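You operate a simulated robot arm through the tools that you are given. There is no shell and no other tool. Be economical: measure what you need, move in short steps, check, and stop when the job is done.

You run a simulated robot arm. Do the job below in one go: nothing can be reset, and whatever is moved stays where it is left.

TASK
Open the grease tub, grease the steel plate with the orange brush, close the tub, push the blue slider over.
Fine: lay the lid on the service table meanwhile; grease the plate's top; use the stubby brush and put it back in its tray; the slider goes to the rail end by the plate. A coat counts when it lies all over at full strength: go over it till it gets no stronger.

It is judged by the outcome, as a careful person would: the job done as asked, and still so three seconds after it is handed in. It fails if anything else is knocked over, pushed out of place, dropped, spilled or broken. Lids that push on must go on centred and level and be pressed home; caps that screw on are set level and turned clockwise until they are tight.

THE ROBOT
A 6-joint arm with a two-finger parallel gripper, fixed in place. Base frame: the origin is at the foot of the arm, x ahead of it, y to its left, z up; the work surface is at about z = 800. Units: mm, rad, N and s.
With the tool pointing down near the work surface it reaches from about 360 to 820 mm from the base axis. Its first joint turns from -2.897 to 2.897 rad. Payload 3.91 kg.
The TCP is the grasp point between the finger pads, 30 mm short of the fingertips. In the tool frame z runs along the fingers and y along their closing line. The gripper opens to 110 mm. The fingers are 20 mm wide and 10 mm thick; the gripper's body (48 by 112 mm) begins 55 mm behind the TCP.
Orientation is that of the tool frame in the base frame, as a unit quaternion [x, y, z, w]. With the fingers straight down and closing along the base's y, the tool's x points along the base's -x, its y along +y and its z along -z.

THE INTERFACE
- The arm moves only by the tool jog_arm. Its argument "plan" is text: rows parted by semicolons, each of 7 numbers parted by spaces: the shift along the tool's x, y, z in mm, then the turn, a rotation vector about the tool's x, y, z in rad, then the finger opening in mm, from 0 to 110. In form: tx ty tz rx ry rz fingers; .... A call has 1 to 8 rows; each row shifts and turns the commanded pose from where the row before left it, along the tool's axes as they then stand. Each row takes 0.2 s and may step no farther than 50 mm and 0.15 rad from the row before; otherwise, or with a gripper value out of range, the whole call is refused. Where a pose cannot be reached the arm comes as near as it can. A force on the tool above 50 N (or 10 N above the force at the start of the call, whichever is more), or a blocked arm, ends the call early, and 0.2 s more pass. Each finger travels about 45 mm/s and halts on what it meets, pressing with about 44 N; the grip force reading is that of the motor and also rises with nothing between the fingers. The clock runs only during rows and for 0.2 s after the last one: add rows that do not move to give the fingers time. It gives the time, the measured TCP pose, the force on the tool (base axes), the opening and the grip force at its end, in the units of the frame above (readings bear some noise), with the torque about the TCP (base axes, N m) and any sound that the robot's microphone picked up, and new pictures: "pictures" is both (left out), scene, wrist or none.
- Cameras (640 x 400 px; columns grow to the right, rows downward): "scene" is fixed at [395.9, 645.4, 1440]; the picture's right is [-0.89, 0.46, 0.00], its down [0.37, 0.71, -0.59] and it looks along [-0.27, -0.53, -0.81] (base axes); focal length 316 px, centre (320, 200). "wrist" rides on the gripper at [77, 7, -115] in the tool frame; the picture's right is [-0.09, 1.00, 0.00], its down [-0.80, -0.07, -0.59] and it looks along [-0.59, -0.05, 0.80] (tool axes); focal length 270 px, centre (320, 200). There is no depth. A picture from a camera that has moved, and an enlarged one, comes with that camera's place and axes in the base frame and with its lens. The place of the scene camera against the robot may be out by one fixed shift of up to 18 mm in any direction.
- lift_body(by): slides the trunk up (or, below 0, down) by that many mm; the arm rides with it, the base frame stays. It gives what a move gives, with no picture.
- zoom(camera, box): a new picture of the part [left, top, right, bottom] of that camera's present view, enlarged. No time passes.
- job_done(): hands the job in; it is judged then, once.

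Work in short steps. Places have to be worked out from the pictures, the camera data and where the tool is seen: move nearer, look again, correct. Check each grasp and each placing, and mend what went wrong. You have 120 turns and 200 pictures in all, those below and enlarged ones among them. Open the gripper and draw the arm clear of the work before you hand the job in, unless the task says otherwise; then end with one line.

The tools are called after "Request:" by a JSON object that holds its "api" and its "payload". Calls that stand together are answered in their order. jog_arm: Moves the arm, as the interface text tells. Its arguments: {"type":"object","properties":{"plan":{"type":"string"},"pictures":{"type":"string","enum":["both","scene","wrist","none"]}},"required":["plan"]} The other tools are called the same way: lift_body (by) slides the trunk up or down; zoom (camera, box) takes an enlarged picture of a part of a camera's view; job_done () hands the job in.

At the start:

```text
clock: 0.0
position: [113.9, 476.3, 1116.6]
ee_rot: [0.0, 1.0, 0.0, 0.0]
ft_force: [-0.7, 0.5, -0.5]
wrist_torque: [0.04, -0.02, -0.01]
opening: 109.9
grasp_force: 0.1
trunk travel left (down, up): [-425.0, 185.0]
```

scene: 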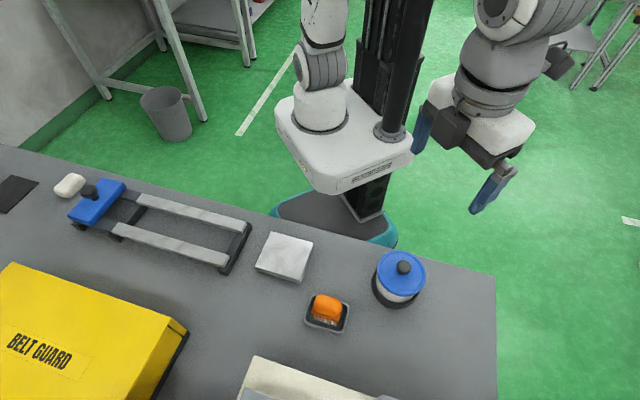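
wrist: 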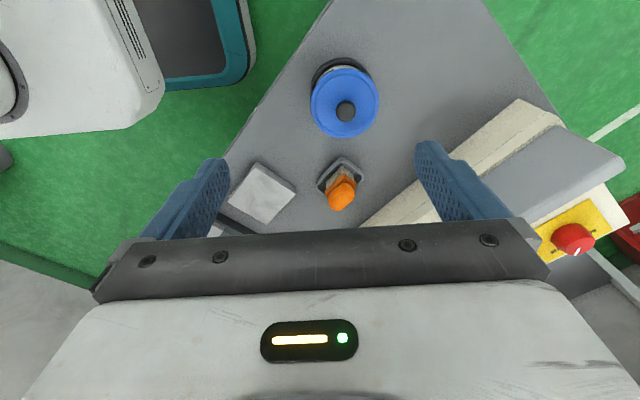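

I'll start with close views of the tub, tray and plate, the slider, and whatever else is on the table.

Request:
{"api": "zoom", "payload": {"camera": "scene", "box": [230, 210, 470, 360]}}

Request:
{"api": "zoom", "payload": {"camera": "scene", "box": [0, 150, 260, 310]}}

Request:
{"api": "zoom", "payload": {"camera": "wrist", "box": [220, 40, 440, 240]}}

```text
2.67 times, centred on (350, 285) of scene
camera zoom: at [395.9, 645.4, 1440.0], right [-0.89, 0.46, 0.0], down [0.37, 0.71, -0.59], along [-0.27, -0.53, -0.81], focal length 843 px, centre (240, -27)
```

zoom: 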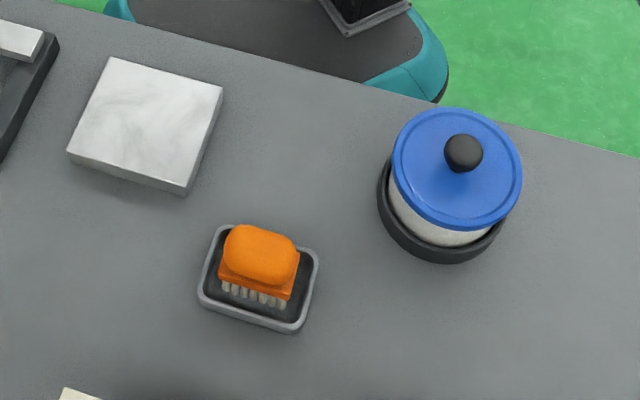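

```text
2.46 times, centred on (130, 230) of scene
camera zoom: at [395.9, 645.4, 1440.0], right [-0.89, 0.46, 0.0], down [0.37, 0.71, -0.59], along [-0.27, -0.53, -0.81], focal length 778 px, centre (788, 126)
```

zoom: 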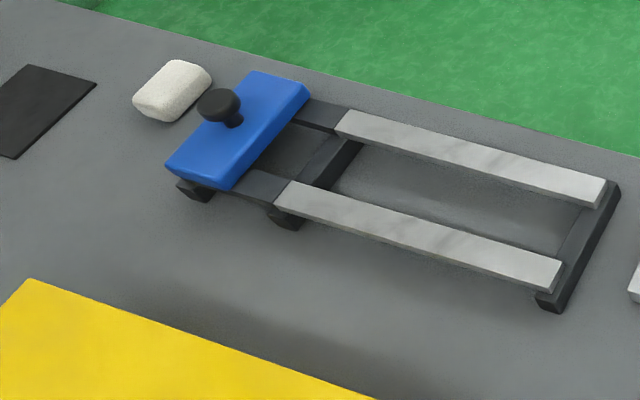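

```text
2.00 times, centred on (330, 140) of wrist
camera zoom: at [37.1, 484.3, 1231.9], right [0.09, 1.0, 0.0], down [0.8, -0.07, 0.59], along [0.59, -0.05, -0.8], focal length 541 px, centre (300, 320)
```

zoom: 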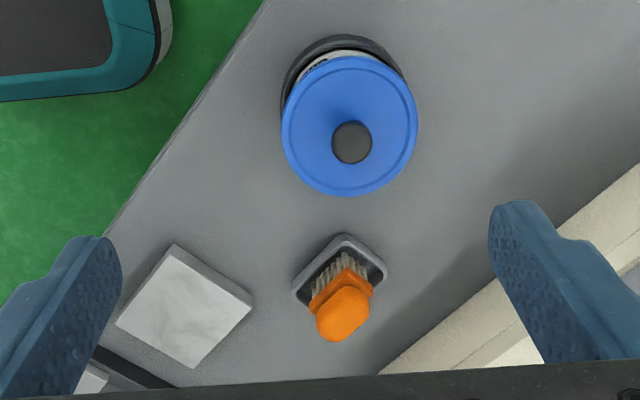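

The tub's knob looks to be near (154, 507). I'll move over it and lower partway for a better look.

Request:
{"api": "jog_arm", "payload": {"plan": "-20 15 30 0 0 0 80; -20 15 40 0 0 0 60; 0 0 30 0 0 0 60; 0 0 0 0 0 0 60"}}

```text
clock: 1.0
position: [154.5, 507.5, 1016.5]
ee_rot: [0.0, 1.0, 0.0, 0.0]
ft_force: [-1.0, -0.3, 0.2]
wrist_torque: [-0.01, 0.0, -0.02]
opening: 59.9
grasp_force: 0.1
trunk travel left (down, up): [-425.0, 185.0]
camera wrist: at [78.3, 515.9, 1131.3], right [0.09, 1.0, 0.0], down [0.8, -0.07, 0.59], along [0.59, -0.05, -0.8], focal length 270 px, centre (320, 200)
```

scene: 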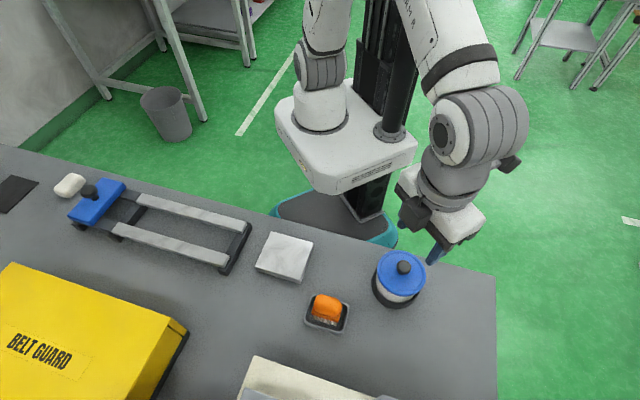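
wrist: 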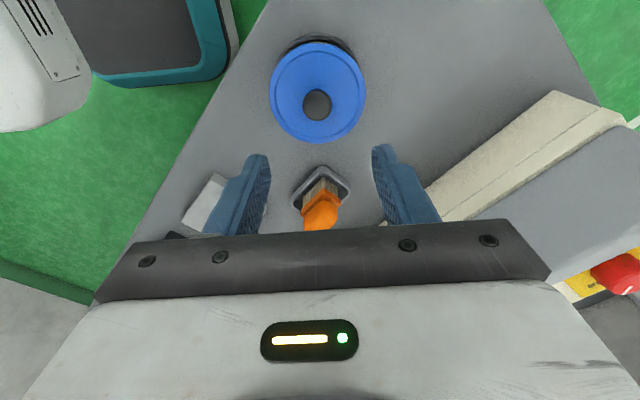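

The two views put the knob near (151, 507) with its top around z 890. I'll go down to z≈945 and look again.

Request:
{"api": "jog_arm", "payload": {"plan": "3 0 35 0 0 0 60; 0 0 35 0 0 0 60; 0 0 0 0 0 0 60", "pictures": "wrist"}}

Request:
{"api": "zoom", "payload": {"camera": "scene", "box": [340, 200, 500, 320]}}

```text
clock: 1.8
position: [155.8, 506.6, 947.6]
ee_rot: [0.0, 1.0, 0.0, 0.001]
ft_force: [-0.9, 0.2, 1.0]
wrist_torque: [-0.01, -0.02, -0.02]
opening: 60.0
grasp_force: 0.0
trunk travel left (down, up): [-425.0, 185.0]
camera wrist: at [77.9, 514.6, 1062.2], right [0.09, 1.0, 0.0], down [0.8, -0.07, 0.59], along [0.59, -0.05, -0.8], focal length 270 px, centre (320, 200)
```

wrist: 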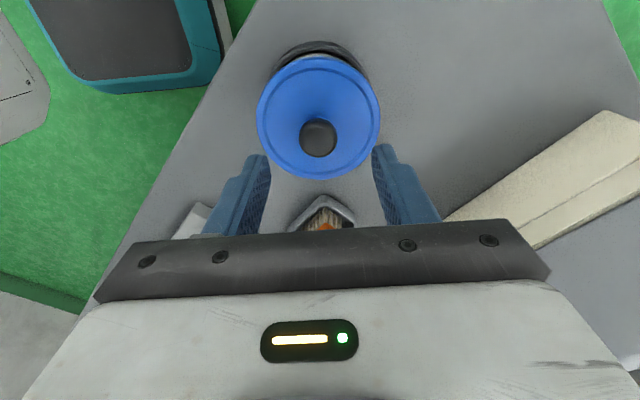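

```text
3.33 times, centred on (420, 260) of scene
camera zoom: at [395.9, 645.4, 1440.0], right [-0.89, 0.46, 0.0], down [0.37, 0.71, -0.59], along [-0.27, -0.53, -0.81], focal length 1054 px, centre (-13, 0)
```

zoom: 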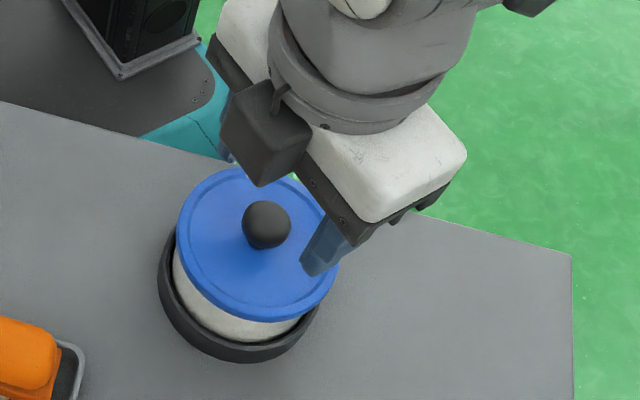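

The knob shows at about (150, 508), with its ball near z 890. I'll lower so the tips sit just above the lid and check the alignment.

Request:
{"api": "jog_arm", "payload": {"plan": "0 1 15 0 0 0 60; 0 0 12 0 0 0 60; 0 0 0 0 0 0 60; 0 0 0 0 0 0 60", "pictures": "wrist"}}

Request:
{"api": "zoom", "payload": {"camera": "scene", "box": [340, 200, 500, 320]}}

```text
clock: 2.8
position: [152.4, 506.6, 921.6]
ee_rot: [0.001, 1.0, -0.001, 0.001]
ft_force: [0.3, 0.1, -0.3]
wrist_torque: [-0.04, 0.02, -0.01]
opening: 59.8
grasp_force: 0.0
trunk travel left (down, up): [-425.0, 185.0]
camera wrist: at [76.0, 514.8, 1035.6], right [0.09, 1.0, 0.0], down [0.8, -0.07, 0.59], along [0.59, -0.05, -0.8], focal length 270 px, centre (320, 200)
```

wrist: 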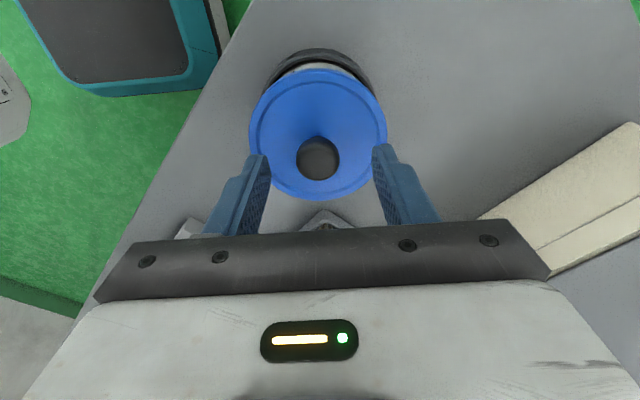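

```text
3.33 times, centred on (420, 260) of scene
camera zoom: at [395.9, 645.4, 1440.0], right [-0.89, 0.46, 0.0], down [0.37, 0.71, -0.59], along [-0.27, -0.53, -0.81], focal length 1054 px, centre (-13, 0)
```

zoom: 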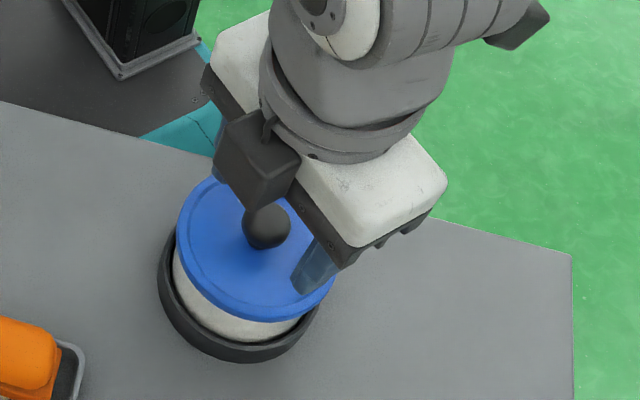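

The knob is centred between the fingers, and its radius is about 12 mm. I'll lower another 14 mm and close on it.

Request:
{"api": "jog_arm", "payload": {"plan": "1.5 1 8 0 0 0 60; 0 0 7 0 0 0 50; 0 0 0 0 0 0 40; 0 0 0 0 0 0 15; 0 0 0 0 0 0 15; 0 0 0 0 0 0 15; 0 0 0 0 0 0 15", "pictures": "wrist"}}

Request:
{"api": "zoom", "payload": {"camera": "scene", "box": [340, 200, 500, 320]}}

```text
clock: 4.4
position: [150.2, 508.0, 906.4]
ee_rot: [0.0, 1.0, 0.0, 0.0]
ft_force: [-0.2, 0.1, -0.6]
wrist_torque: [0.0, -0.01, 0.01]
opening: 23.6
grasp_force: 43.4
trunk travel left (down, up): [-425.0, 185.0]
heard: snap
camera wrist: at [72.7, 515.6, 1020.5], right [0.09, 1.0, 0.0], down [0.8, -0.07, 0.59], along [0.59, -0.05, -0.8], focal length 270 px, centre (320, 200)
```

wrist: 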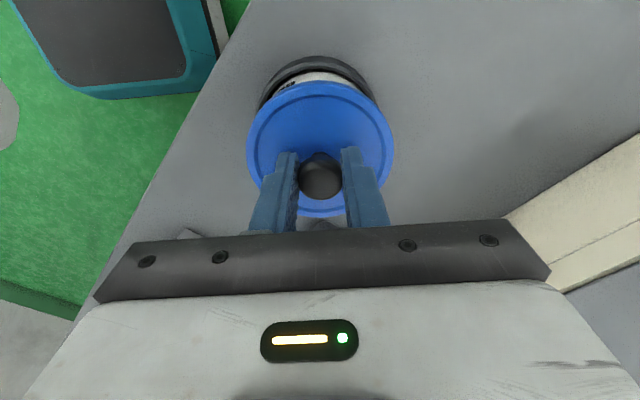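

```text
3.33 times, centred on (420, 260) of scene
camera zoom: at [395.9, 645.4, 1440.0], right [-0.89, 0.46, 0.0], down [0.37, 0.71, -0.59], along [-0.27, -0.53, -0.81], focal length 1054 px, centre (-13, 0)
```

zoom: 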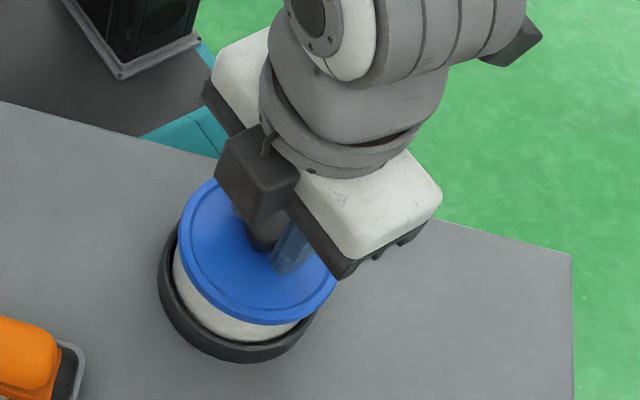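

The grip is on at 23.6 mm, and I heard a snap, so this is probably a push-on lid coming loose. I'll lift gently.

Request:
{"api": "jog_arm", "payload": {"plan": "0 0 -6 0 0 0 15; 0 0 -10 0 0 0 15; 0 0 -20 0 0 0 15; 0 0 -30 0 0 0 15; 0 0 0 0 0 0 15"}}

```text
clock: 5.6
position: [152.3, 507.0, 970.3]
ee_rot: [0.0, 1.0, -0.001, -0.001]
ft_force: [-0.3, 0.0, -0.4]
wrist_torque: [0.02, 0.01, -0.01]
opening: 24.2
grasp_force: 43.9
trunk travel left (down, up): [-425.0, 185.0]
camera wrist: at [74.7, 515.0, 1084.9], right [0.09, 1.0, 0.0], down [0.8, -0.07, 0.59], along [0.59, -0.05, -0.8], focal length 270 px, centre (320, 200)
```

scene: 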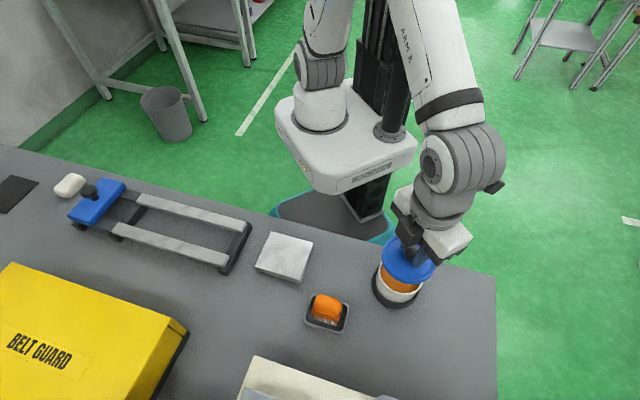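
wrist: 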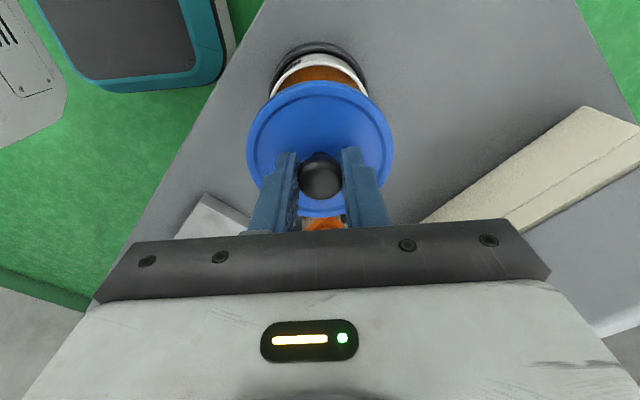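

The lid is off and held level, and orange grease shows in the tub. I'll carry the lid to clear table around (140, 635).

Request:
{"api": "jog_arm", "payload": {"plan": "4 42 0 0 0 0 15; 4 43 0 0 0 0 15; 4 43 20 0 0 0 15; 0 0 30 0 0 0 15; 0 0 20 0 0 0 15; 0 0 0 0 0 0 15"}}

Request:
{"api": "zoom", "payload": {"camera": "scene", "box": [340, 220, 500, 340]}}

```text
clock: 7.0
position: [136.3, 637.1, 901.0]
ee_rot: [0.0, 1.0, 0.001, 0.0]
ft_force: [0.5, 0.7, 0.1]
wrist_torque: [0.03, 0.01, -0.03]
opening: 23.7
grasp_force: 44.5
trunk travel left (down, up): [-425.0, 185.0]
camera wrist: at [59.1, 645.1, 1016.3], right [0.09, 1.0, 0.0], down [0.8, -0.07, 0.59], along [0.59, -0.05, -0.8], focal length 270 px, centre (320, 200)
```

scene: 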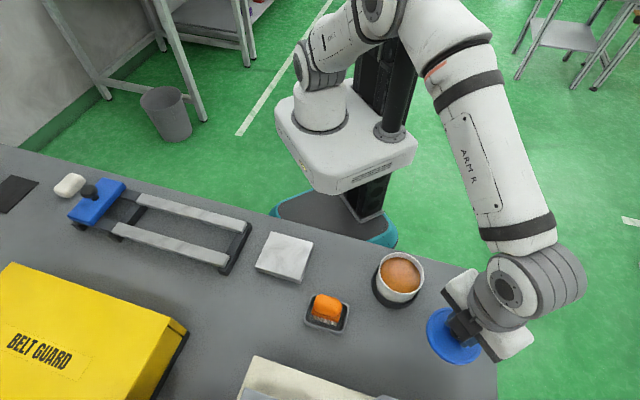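
wrist: 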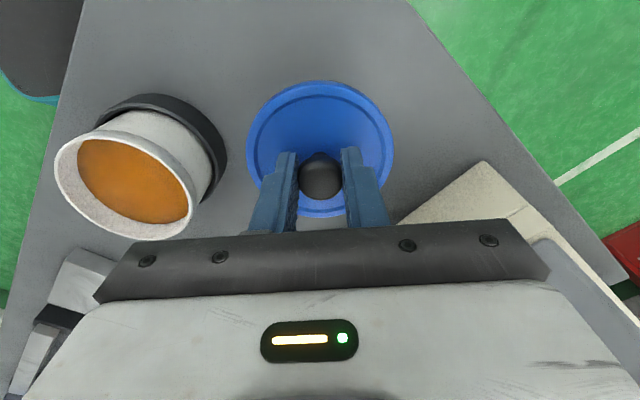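

```text
3.33 times, centred on (420, 280) of scene
camera zoom: at [395.9, 645.4, 1440.0], right [-0.89, 0.46, 0.0], down [0.37, 0.71, -0.59], along [-0.27, -0.53, -0.81], focal length 1054 px, centre (-13, -67)
```

zoom: 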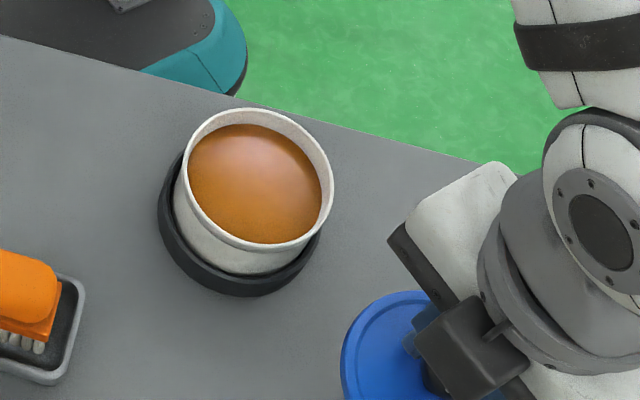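

The spot below the lid is clear. I'll lower to z≈852 and then feel for the table.

Request:
{"api": "jog_arm", "payload": {"plan": "0 0 25 0 0 0 15; 0 0 20 0 0 0 15; 0 0 3 0 0 0 15; 0 0 2 0 0 0 15; 0 0 0 0 0 0 15", "pictures": "scene"}}

Request:
{"api": "zoom", "payload": {"camera": "scene", "box": [380, 280, 510, 380]}}

```text
clock: 8.2
position: [137.7, 635.8, 852.4]
ee_rot: [0.0, 1.0, -0.001, 0.0]
ft_force: [0.4, -0.4, 0.5]
wrist_torque: [-0.02, 0.0, 0.02]
opening: 23.8
grasp_force: 43.5
trunk travel left (down, up): [-425.0, 185.0]
```

scene: 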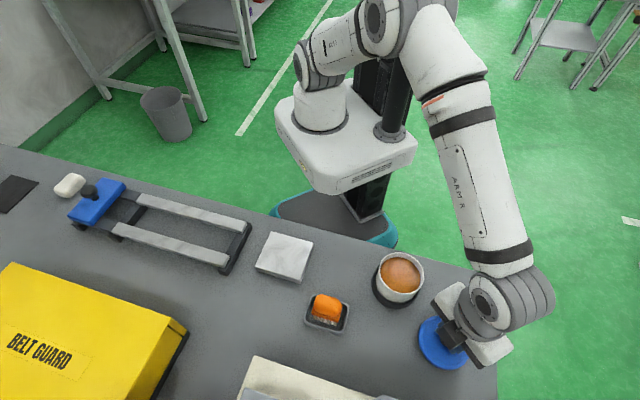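

```text
4.00 times, centred on (445, 330) of scene
camera zoom: at [395.9, 645.4, 1440.0], right [-0.89, 0.46, 0.0], down [0.37, 0.71, -0.59], along [-0.27, -0.53, -0.81], focal length 1265 px, centre (-180, -320)
```

zoom: 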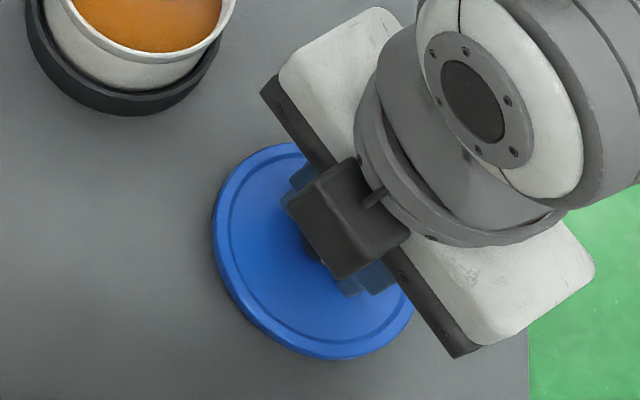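

The lid is close to the table. I'll step down 2 mm at a time and watch the force.

Request:
{"api": "jog_arm", "payload": {"plan": "0 0 2 0 0 0 15; 0 0 0 0 0 0 15", "pictures": "none"}}

Request:
{"api": "jog_arm", "payload": {"plan": "0 0 2 0 0 0 15; 0 0 0 0 0 0 15", "pictures": "none"}}

Request:
{"api": "jog_arm", "payload": {"plan": "0 0 2 0 0 0 15; 0 0 0 0 0 0 15", "pictures": "none"}}

```text
clock: 8.8
position: [138.3, 637.7, 850.2]
ee_rot: [0.0, 1.0, 0.0, -0.001]
ft_force: [-0.3, 0.2, -0.9]
wrist_torque: [-0.01, 0.0, 0.02]
opening: 23.7
grasp_force: 44.1
trunk travel left (down, up): [-425.0, 185.0]
```

```text
clock: 9.4
position: [137.9, 636.9, 849.0]
ee_rot: [0.0, 1.0, 0.0, 0.0]
ft_force: [0.1, -0.8, -0.1]
wrist_torque: [0.01, 0.0, -0.03]
opening: 23.8
grasp_force: 44.2
trunk travel left (down, up): [-425.0, 185.0]
```

```text
clock: 10.0
position: [138.0, 636.2, 846.0]
ee_rot: [0.0, 1.0, 0.0, 0.0]
ft_force: [-0.5, 0.1, -0.3]
wrist_torque: [0.01, 0.0, 0.0]
opening: 23.9
grasp_force: 44.1
trunk travel left (down, up): [-425.0, 185.0]
```

There's no contact yet, so I'll keep stepping down.

Request:
{"api": "jog_arm", "payload": {"plan": "0 0 2 0 0 0 15; 0 0 0 0 0 0 15", "pictures": "none"}}

Request:
{"api": "jog_arm", "payload": {"plan": "0 0 2 0 0 0 15; 0 0 0 0 0 0 15", "pictures": "scene"}}

Request:
{"api": "zoom", "payload": {"camera": "scene", "box": [380, 280, 510, 380]}}

```text
clock: 10.6
position: [138.0, 636.7, 843.8]
ee_rot: [0.0, 1.0, 0.0, 0.0]
ft_force: [0.8, -0.6, -0.7]
wrist_torque: [-0.04, 0.0, -0.05]
opening: 23.8
grasp_force: 43.8
trunk travel left (down, up): [-425.0, 185.0]
```

```text
clock: 11.2
position: [136.2, 637.2, 843.0]
ee_rot: [0.001, 1.0, 0.0, 0.0]
ft_force: [1.0, -0.3, 3.4]
wrist_torque: [0.14, -0.05, -0.03]
opening: 23.7
grasp_force: 44.4
trunk travel left (down, up): [-425.0, 185.0]
```

scene: 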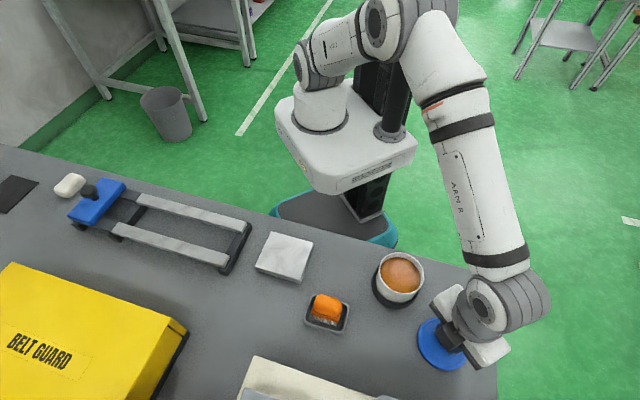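

```text
4.00 times, centred on (445, 330) of scene
camera zoom: at [395.9, 645.4, 1440.0], right [-0.89, 0.46, 0.0], down [0.37, 0.71, -0.59], along [-0.27, -0.53, -0.81], focal length 1265 px, centre (-180, -320)
```

zoom: 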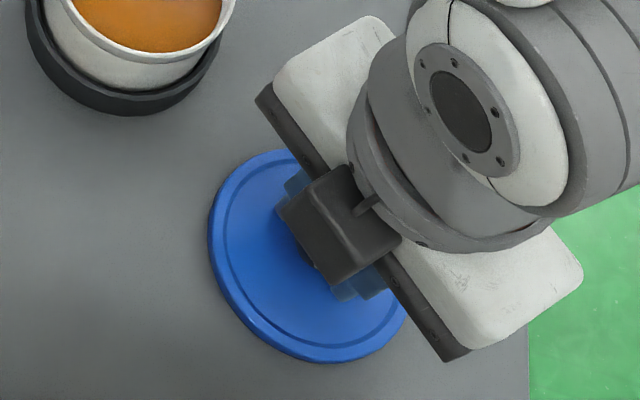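

There's contact at TCP z≈843. I'll open slowly, back straight up, and head for the brush.

Request:
{"api": "jog_arm", "payload": {"plan": "0 0 0 0 0 0 35; 0 0 0 0 0 0 60; 0 0 -20 0 0 0 60; 0 0 -50 0 0 0 60; 0 0 -50 0 0 0 60; 0 0 0 0 0 0 60"}}

```text
clock: 12.6
position: [138.4, 637.2, 961.2]
ee_rot: [0.0, 1.0, 0.0, 0.0]
ft_force: [-0.2, 0.3, -0.3]
wrist_torque: [-0.03, 0.0, 0.02]
opening: 60.0
grasp_force: 0.0
trunk travel left (down, up): [-425.0, 185.0]
camera wrist: at [61.8, 644.4, 1076.6], right [0.09, 1.0, 0.0], down [0.8, -0.07, 0.59], along [0.59, -0.05, -0.8], focal length 270 px, centre (320, 200)
```

scene: 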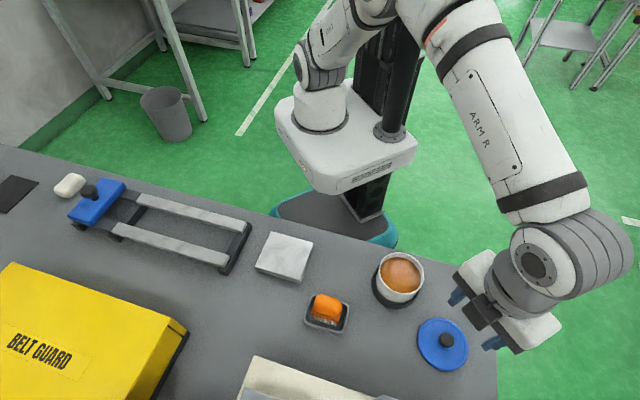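
wrist: 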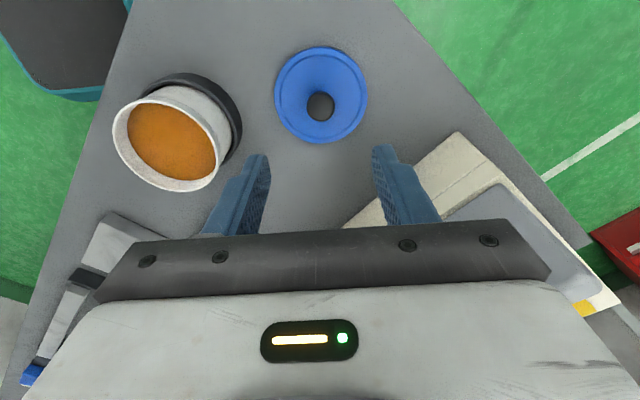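

The lid is resting flat. Next is the brush. Its long axis runs along about (-1, 1), so I'll move above it at around (308, 497) and yaw the tool 45° to grip across the narrow side.

Request:
{"api": "jog_arm", "payload": {"plan": "-34 -28 0 0 0 0 80; -34 -28 0 0 0 0 80; -34 -28 0 0 0 0 80; -34 -28 0 0 0 0 80; -34 -28 0 0 0 0 80; 0 0 0 0 0 0.131 80; 0 0 0 0 0 0.131 80; 0 0 0 0 0 0.131 80", "pictures": "none"}}

Request:
{"api": "jog_arm", "payload": {"plan": "0 0 0 0 0 0.131 80; 0 0 0 0 0 0.131 80; 0 0 0 0 0 0.131 80; 0 0 0 0 0 0 80"}}

```text
clock: 14.4
position: [308.6, 496.3, 962.8]
ee_rot: [0.195, 0.981, -0.001, -0.001]
ft_force: [-0.7, 0.2, -0.6]
wrist_torque: [0.0, 0.01, 0.02]
opening: 79.9
grasp_force: 0.0
trunk travel left (down, up): [-425.0, 185.0]
```

```text
clock: 15.4
position: [307.8, 496.9, 962.4]
ee_rot: [0.384, 0.923, 0.0, 0.001]
ft_force: [0.1, 0.0, 0.5]
wrist_torque: [0.0, -0.01, 0.01]
opening: 80.1
grasp_force: 0.0
trunk travel left (down, up): [-425.0, 185.0]
camera wrist: at [258.2, 557.7, 1076.8], right [0.77, 0.64, 0.0], down [0.51, -0.62, 0.59], along [0.38, -0.46, -0.8], focal length 270 px, centre (320, 200)
```

scene: 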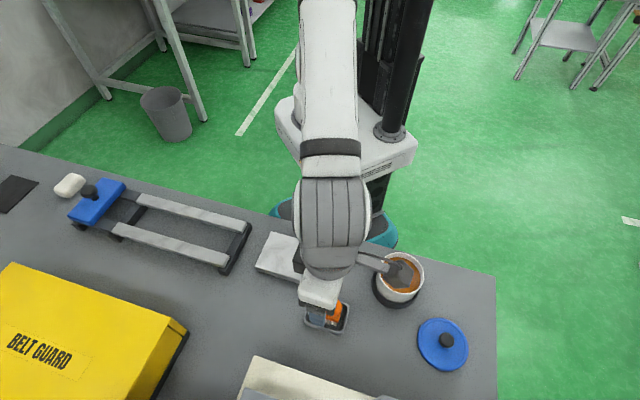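
wrist: 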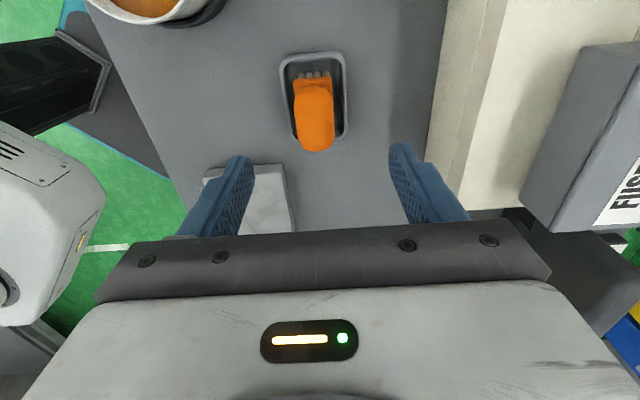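

The jaws line up well with the brush. I'll lower by 55 mm and look again before gripping.

Request:
{"api": "jog_arm", "payload": {"plan": "0 0 30 0 0 0 80; 0 0 25 0 0 0 80; 0 0 0 0 0 0 80", "pictures": "wrist"}}

Request:
{"api": "zoom", "payload": {"camera": "wrist", "box": [220, 60, 420, 240]}}

Request:
{"api": "zoom", "payload": {"camera": "scene", "box": [260, 250, 380, 340]}}

```text
clock: 16.2
position: [306.3, 498.0, 904.3]
ee_rot: [0.383, 0.924, 0.0, 0.0]
ft_force: [-1.4, 0.1, -0.8]
wrist_torque: [0.01, -0.02, 0.0]
opening: 80.1
grasp_force: 0.1
trunk travel left (down, up): [-425.0, 185.0]
camera wrist: at [257.0, 557.7, 1019.6], right [0.77, 0.64, 0.0], down [0.52, -0.62, 0.59], along [0.38, -0.46, -0.8], focal length 270 px, centre (320, 200)
```

wrist: 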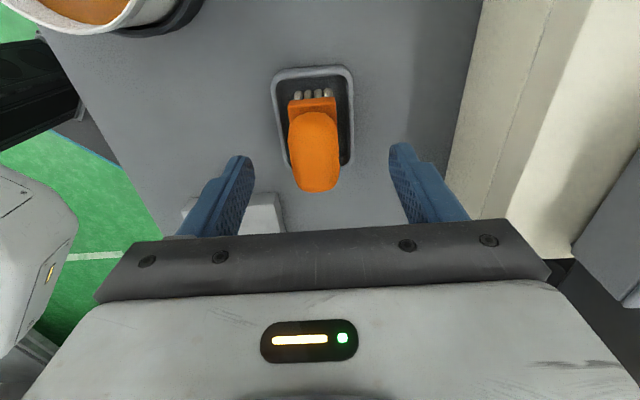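

```text
2.22 times, centred on (320, 150) of wrist
camera zoom: at [257.0, 557.7, 1019.6], right [0.77, 0.64, 0.0], down [0.52, -0.62, 0.59], along [0.38, -0.46, -0.8], focal length 601 px, centre (320, 311)
```

zoom: 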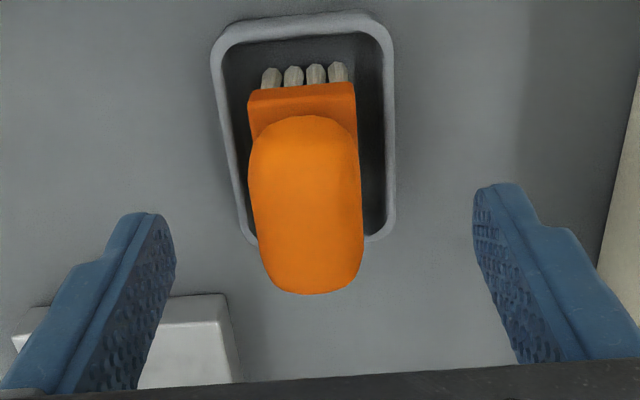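

```text
4.44 times, centred on (320, 295) of scene
camera zoom: at [395.9, 645.4, 1440.0], right [-0.89, 0.46, 0.0], down [0.37, 0.71, -0.59], along [-0.27, -0.53, -0.81], focal length 1406 px, centre (320, -222)
```

zoom: 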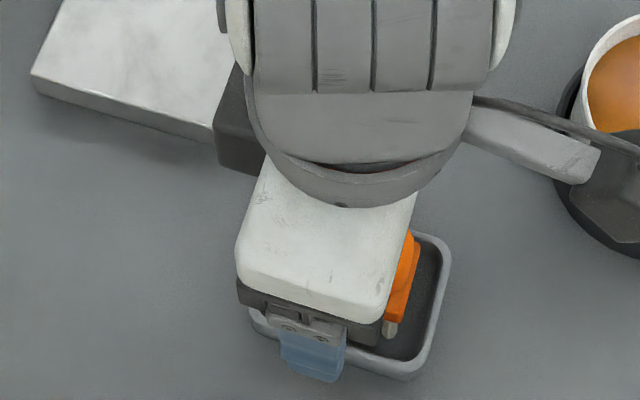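

The handle is about 35 mm wide and 3–4 mm off-centre. I'll shift and lower so the tips are near z 842, then check the handle height.

Request:
{"api": "jog_arm", "payload": {"plan": "-2 -3.6 17 0 0 0 70; 0 0 17 0 0 0 70; 0 0 0 0 0 0 70; 0 0 0 0 0 0 70", "pictures": "wrist"}}

Request:
{"api": "zoom", "payload": {"camera": "wrist", "box": [220, 60, 420, 240]}}

Request:
{"api": "zoom", "payload": {"camera": "scene", "box": [260, 250, 380, 340]}}

```text
clock: 17.2
position: [305.9, 493.8, 869.4]
ee_rot: [0.383, 0.924, 0.0, 0.0]
ft_force: [-0.2, -1.0, -0.5]
wrist_torque: [-0.03, 0.0, 0.03]
opening: 69.8
grasp_force: 0.0
trunk travel left (down, up): [-425.0, 185.0]
camera wrist: at [255.8, 554.5, 984.2], right [0.77, 0.64, 0.0], down [0.52, -0.62, 0.59], along [0.38, -0.46, -0.8], focal length 270 px, centre (320, 200)
```

wrist: 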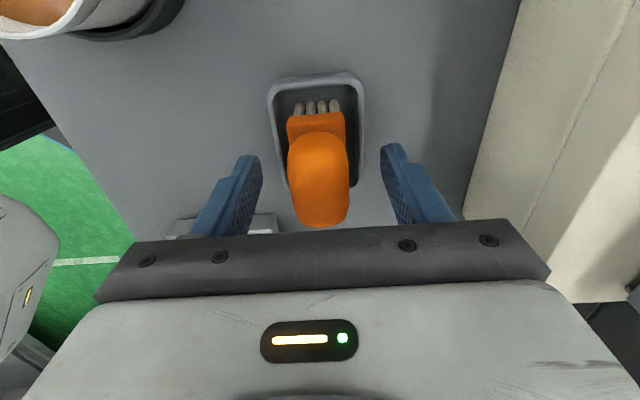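

```text
2.22 times, centred on (320, 150) of wrist
camera zoom: at [255.8, 554.5, 984.2], right [0.77, 0.64, 0.0], down [0.52, -0.62, 0.59], along [0.38, -0.46, -0.8], focal length 601 px, centre (320, 311)
```

zoom: 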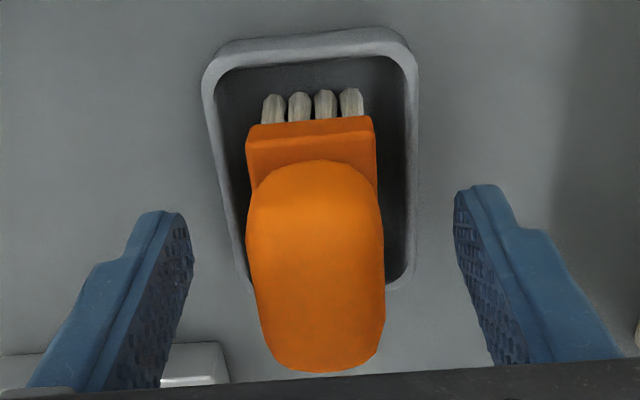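

```text
4.44 times, centred on (320, 295) of scene
camera zoom: at [395.9, 645.4, 1440.0], right [-0.89, 0.46, 0.0], down [0.37, 0.71, -0.59], along [-0.27, -0.53, -0.81], focal length 1406 px, centre (320, -222)
```

zoom: 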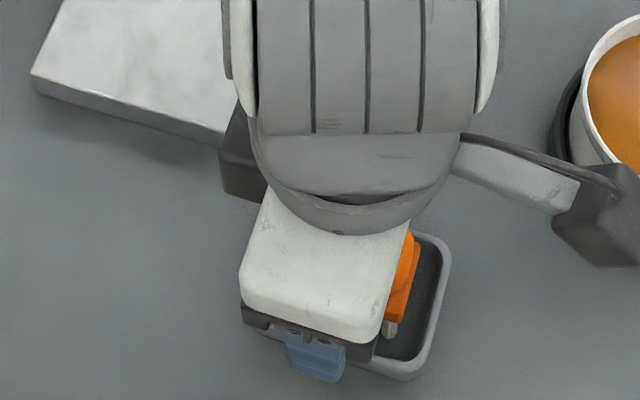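

The handle spans about z 837–860 and its centre is about 6 mm forward. I'll shift, lower to TCP z≈863 and close.

Request:
{"api": "jog_arm", "payload": {"plan": "-6 0 3 0 0 0 70; 0 0.5 3 0 0 0 60; 0 0 0 0 0 0 45; 0 0 0 0 0 0 20; 0 0 0 0 0 0 20; 0 0 0 0 0 0 20; 0 0 0 0 0 0 20", "pictures": "wrist"}}

Request:
{"api": "zoom", "payload": {"camera": "wrist", "box": [220, 60, 420, 240]}}

```text
clock: 18.8
position: [309.8, 488.9, 864.6]
ee_rot: [0.384, 0.923, -0.001, 0.001]
ft_force: [0.7, -0.4, -0.2]
wrist_torque: [0.0, 0.03, 0.0]
opening: 29.9
grasp_force: 43.8
trunk travel left (down, up): [-425.0, 185.0]
camera wrist: at [261.0, 549.6, 979.4], right [0.77, 0.64, 0.0], down [0.52, -0.62, 0.59], along [0.38, -0.46, -0.8], focal length 270 px, centre (320, 200)
```

wrist: 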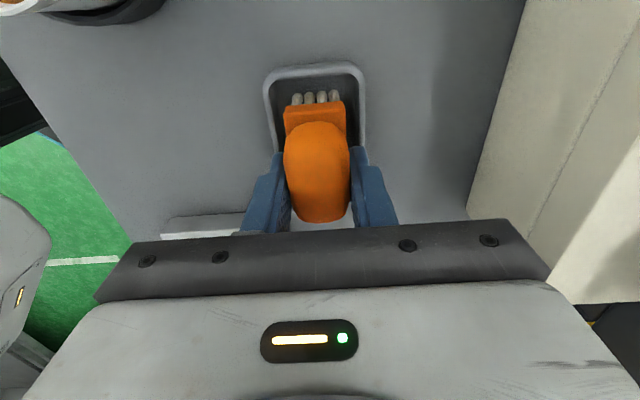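

```text
2.22 times, centred on (320, 150) of wrist
camera zoom: at [261.0, 549.6, 979.4], right [0.77, 0.64, 0.0], down [0.52, -0.62, 0.59], along [0.38, -0.46, -0.8], focal length 601 px, centre (320, 311)
```

zoom: 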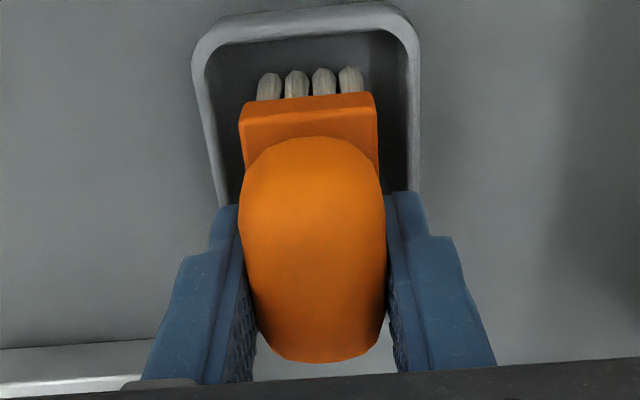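

The grip is firm at 30 mm. The tray return pose is TCP (310, 489, 864). I'll lift straight up and check.

Request:
{"api": "jog_arm", "payload": {"plan": "0 0 -15 0 0 0 20; 0 0 -35 0 0 0 20; 0 0 -50 0 0 0 20; 0 0 0 0 0 0 20"}}

Request:
{"api": "zoom", "payload": {"camera": "scene", "box": [240, 200, 480, 360]}}

```text
clock: 19.8
position: [312.4, 487.2, 965.5]
ee_rot: [0.384, 0.923, 0.0, 0.0]
ft_force: [0.3, 0.2, 0.8]
wrist_torque: [0.0, -0.01, 0.01]
opening: 29.7
grasp_force: 43.6
trunk travel left (down, up): [-425.0, 185.0]
camera wrist: at [262.7, 547.7, 1080.1], right [0.77, 0.64, 0.0], down [0.52, -0.62, 0.59], along [0.38, -0.46, -0.8], focal length 270 px, centre (320, 200)
```

scene: 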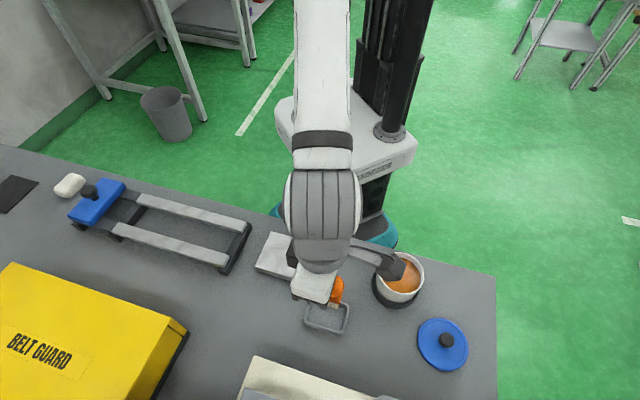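
wrist: 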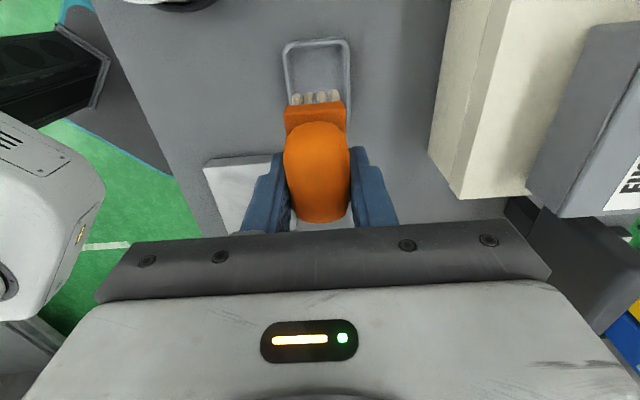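

```text
2.50 times, centred on (360, 280) of scene
camera zoom: at [395.9, 645.4, 1440.0], right [-0.89, 0.46, 0.0], down [0.37, 0.71, -0.59], along [-0.27, -0.53, -0.81], focal length 791 px, centre (220, 0)
```

zoom: 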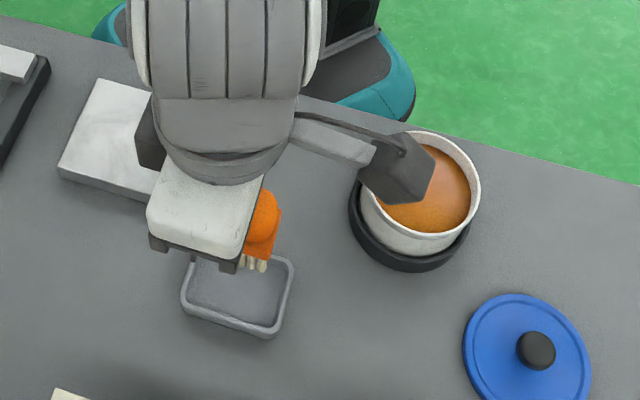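

The brush is out clean. I'll carry it over the tub centre at about (150, 507.5), keeping this height.

Request:
{"api": "jog_arm", "payload": {"plan": "31.8 -25.1 0 0 0 0 20; 31.8 -25.1 0 0 0 0 20; 31.8 -25.1 0 0 0 0 20; 31.8 -25.1 0 0 0 0 20; 0 0 0 0 0 0 20; 0 0 0 0 0 0 20"}}

Request:
{"api": "zoom", "payload": {"camera": "scene", "box": [320, 200, 480, 320]}}

```text
clock: 21.2
position: [150.0, 505.9, 964.7]
ee_rot: [0.384, 0.924, 0.0, 0.0]
ft_force: [0.7, 0.2, -0.3]
wrist_torque: [0.0, 0.0, 0.03]
opening: 29.7
grasp_force: 43.5
trunk travel left (down, up): [-425.0, 185.0]
camera wrist: at [100.8, 566.7, 1080.4], right [0.77, 0.64, 0.0], down [0.52, -0.62, 0.59], along [0.38, -0.46, -0.8], focal length 270 px, centre (320, 200)
```

scene: 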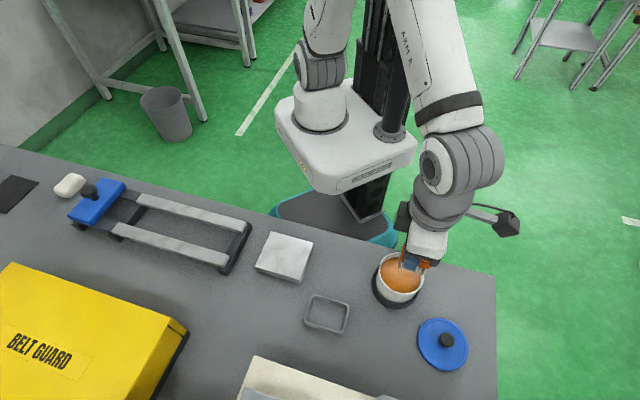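
wrist: 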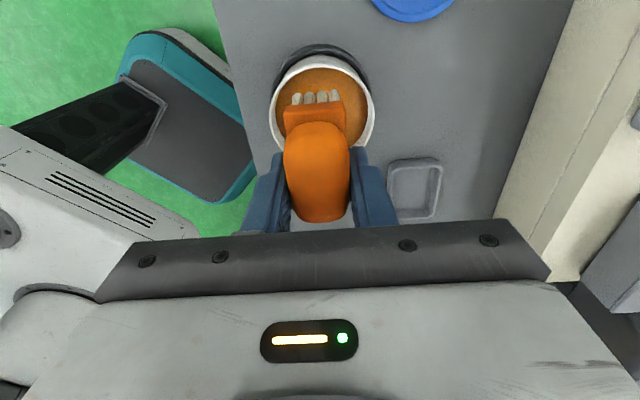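

```text
3.33 times, centred on (400, 260) of scene
camera zoom: at [395.9, 645.4, 1440.0], right [-0.89, 0.46, 0.0], down [0.37, 0.71, -0.59], along [-0.27, -0.53, -0.81], focal length 1054 px, centre (53, 0)
```

zoom: 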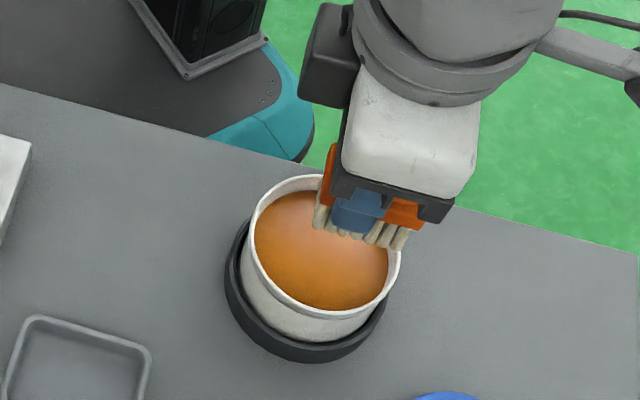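

The brush looks centred over the tub within a few mm. I'll nudge 1.5 mm and lower to z≈915, just above the grease, then check.

Request:
{"api": "jog_arm", "payload": {"plan": "0 1.5 25 0 0 0 20; 0 0 20 0 0 0 20; 0 0 0 0 0 0 20", "pictures": "wrist"}}

Request:
{"api": "zoom", "payload": {"camera": "scene", "box": [340, 220, 460, 310]}}

Request:
{"api": "zoom", "payload": {"camera": "wrist", "box": [220, 20, 420, 240]}}

```text
clock: 22.0
position: [151.1, 508.3, 918.8]
ee_rot: [0.383, 0.924, 0.001, 0.0]
ft_force: [0.0, -0.4, -0.1]
wrist_torque: [-0.05, 0.01, -0.02]
opening: 29.6
grasp_force: 44.1
trunk travel left (down, up): [-425.0, 185.0]
camera wrist: at [102.4, 568.9, 1034.5], right [0.77, 0.64, 0.0], down [0.52, -0.62, 0.59], along [0.38, -0.46, -0.8], focal length 270 px, centre (320, 200)
```

wrist: 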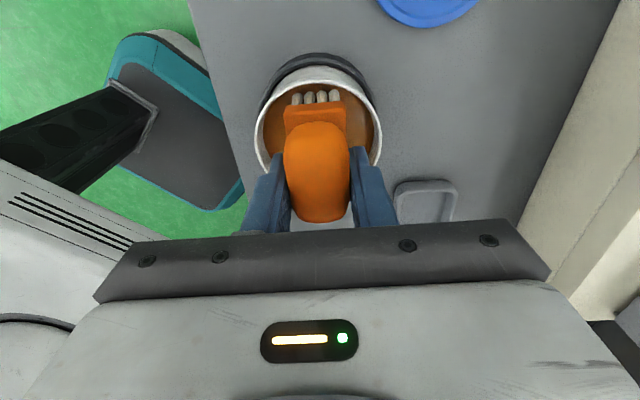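

```text
4.44 times, centred on (400, 265) of scene
camera zoom: at [395.9, 645.4, 1440.0], right [-0.89, 0.46, 0.0], down [0.37, 0.71, -0.59], along [-0.27, -0.53, -0.81], focal length 1406 px, centre (-36, -89)
```

zoom: 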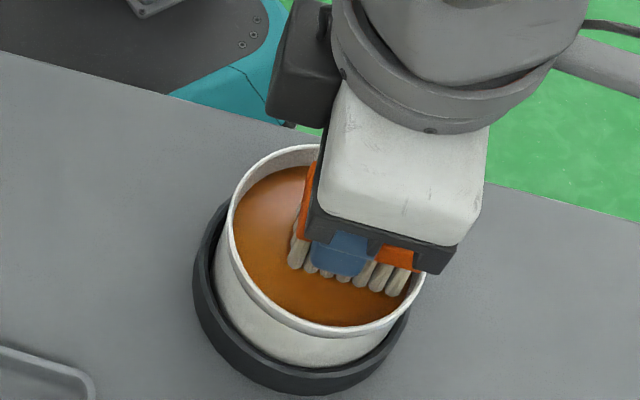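

```text
1.82 times, centred on (320, 130) of wrist
camera zoom: at [102.4, 568.9, 1034.5], right [0.77, 0.64, 0.0], down [0.52, -0.62, 0.59], along [0.38, -0.46, -0.8], focal length 491 px, centre (320, 327)
```

zoom: 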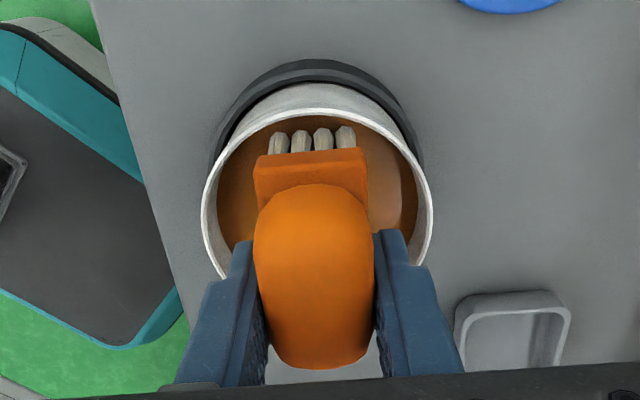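

The brush is centred inside the rim. I'll lower 10 mm and look for contact with the grease.

Request:
{"api": "jog_arm", "payload": {"plan": "0 0 5 0 0 0 20; 0 0 5 0 0 0 20; 0 0 0 0 0 0 20", "pictures": "none"}}

Request:
{"api": "zoom", "payload": {"camera": "scene", "box": [340, 220, 460, 310]}}

Request:
{"api": "zoom", "payload": {"camera": "wrist", "box": [220, 20, 420, 240]}}

```text
clock: 22.9
position: [152.0, 507.1, 915.8]
ee_rot: [0.383, 0.924, 0.006, 0.0]
ft_force: [-0.2, -11.7, 24.2]
wrist_torque: [-1.0, -0.02, 0.1]
opening: 29.9
grasp_force: 43.5
trunk travel left (down, up): [-425.0, 185.0]
stopped in row 3: the force on the tool passed its limit at 52 N (the readings are from after the stop); the commanded pose is now the measured one
```

```text
4.44 times, centred on (400, 265) of scene
camera zoom: at [395.9, 645.4, 1440.0], right [-0.89, 0.46, 0.0], down [0.37, 0.71, -0.59], along [-0.27, -0.53, -0.81], focal length 1406 px, centre (-36, -89)
```

zoom: 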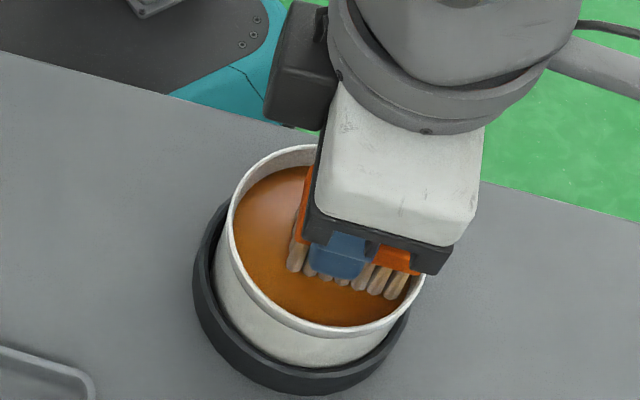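

```text
1.82 times, centred on (320, 130) of wrist
camera zoom: at [101.9, 567.4, 1031.5], right [0.77, 0.64, 0.01], down [0.51, -0.62, 0.59], along [0.38, -0.45, -0.81], focal length 491 px, centre (320, 327)
```

zoom: 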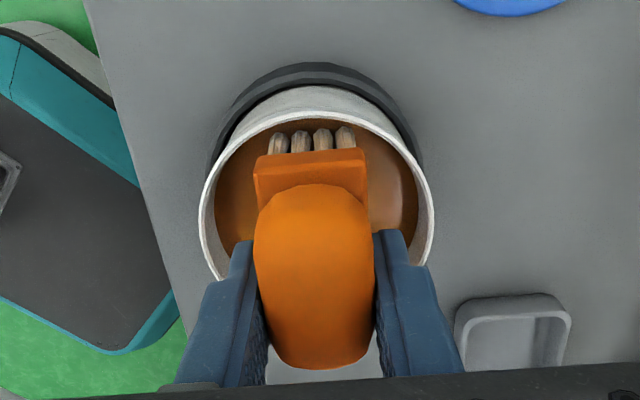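

The grease is stiff: the bristles touched it at TCP z≈917 and have already picked up colour. I'll ease up and look at the bristles.

Request:
{"api": "jog_arm", "payload": {"plan": "0 0 -3 0 0 0 20; 0 0 -17 0 0 0 20; 0 0 -30 0 0 0 20; 0 0 0 0 0 0 20", "pictures": "wrist"}}

Request:
{"api": "zoom", "payload": {"camera": "scene", "box": [340, 210, 460, 300]}}

Request:
{"api": "zoom", "payload": {"camera": "wrist", "box": [220, 20, 420, 240]}}

```text
clock: 23.9
position: [153.7, 509.5, 963.8]
ee_rot: [0.384, 0.923, 0.004, 0.0]
ft_force: [-0.4, -0.2, -0.2]
wrist_torque: [0.01, 0.02, 0.0]
opening: 30.0
grasp_force: 43.5
trunk travel left (down, up): [-425.0, 185.0]
camera wrist: at [104.6, 569.6, 1079.4], right [0.77, 0.64, 0.01], down [0.51, -0.62, 0.59], along [0.38, -0.45, -0.81], focal length 270 px, centre (320, 200)
```

wrist: 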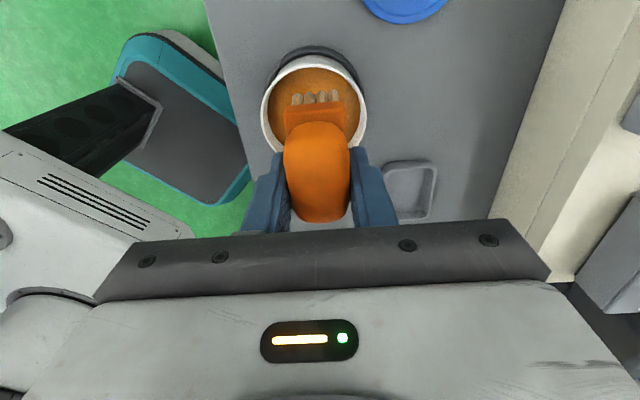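

```text
4.44 times, centred on (400, 255) of scene
camera zoom: at [395.9, 645.4, 1440.0], right [-0.89, 0.46, 0.0], down [0.37, 0.71, -0.59], along [-0.27, -0.53, -0.81], focal length 1406 px, centre (-36, -44)
```

zoom: 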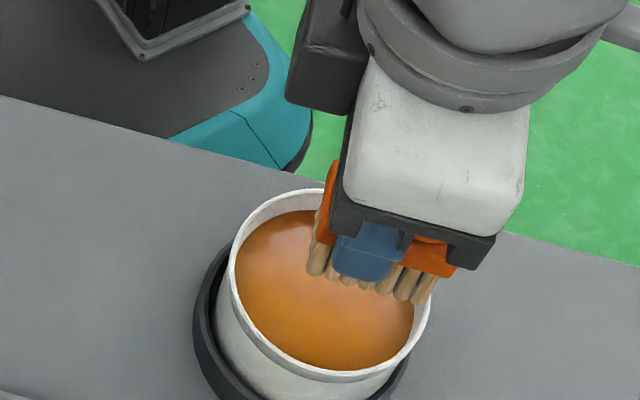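

```text
1.82 times, centred on (320, 130) of wrist
camera zoom: at [104.6, 569.6, 1079.4], right [0.77, 0.64, 0.01], down [0.51, -0.62, 0.59], along [0.38, -0.45, -0.81], focal length 491 px, centre (320, 327)
```

zoom: 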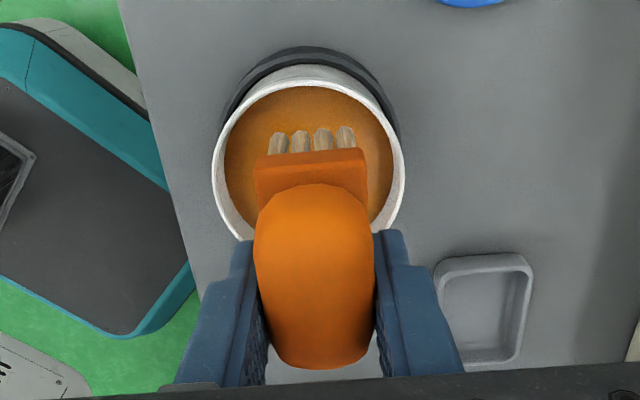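

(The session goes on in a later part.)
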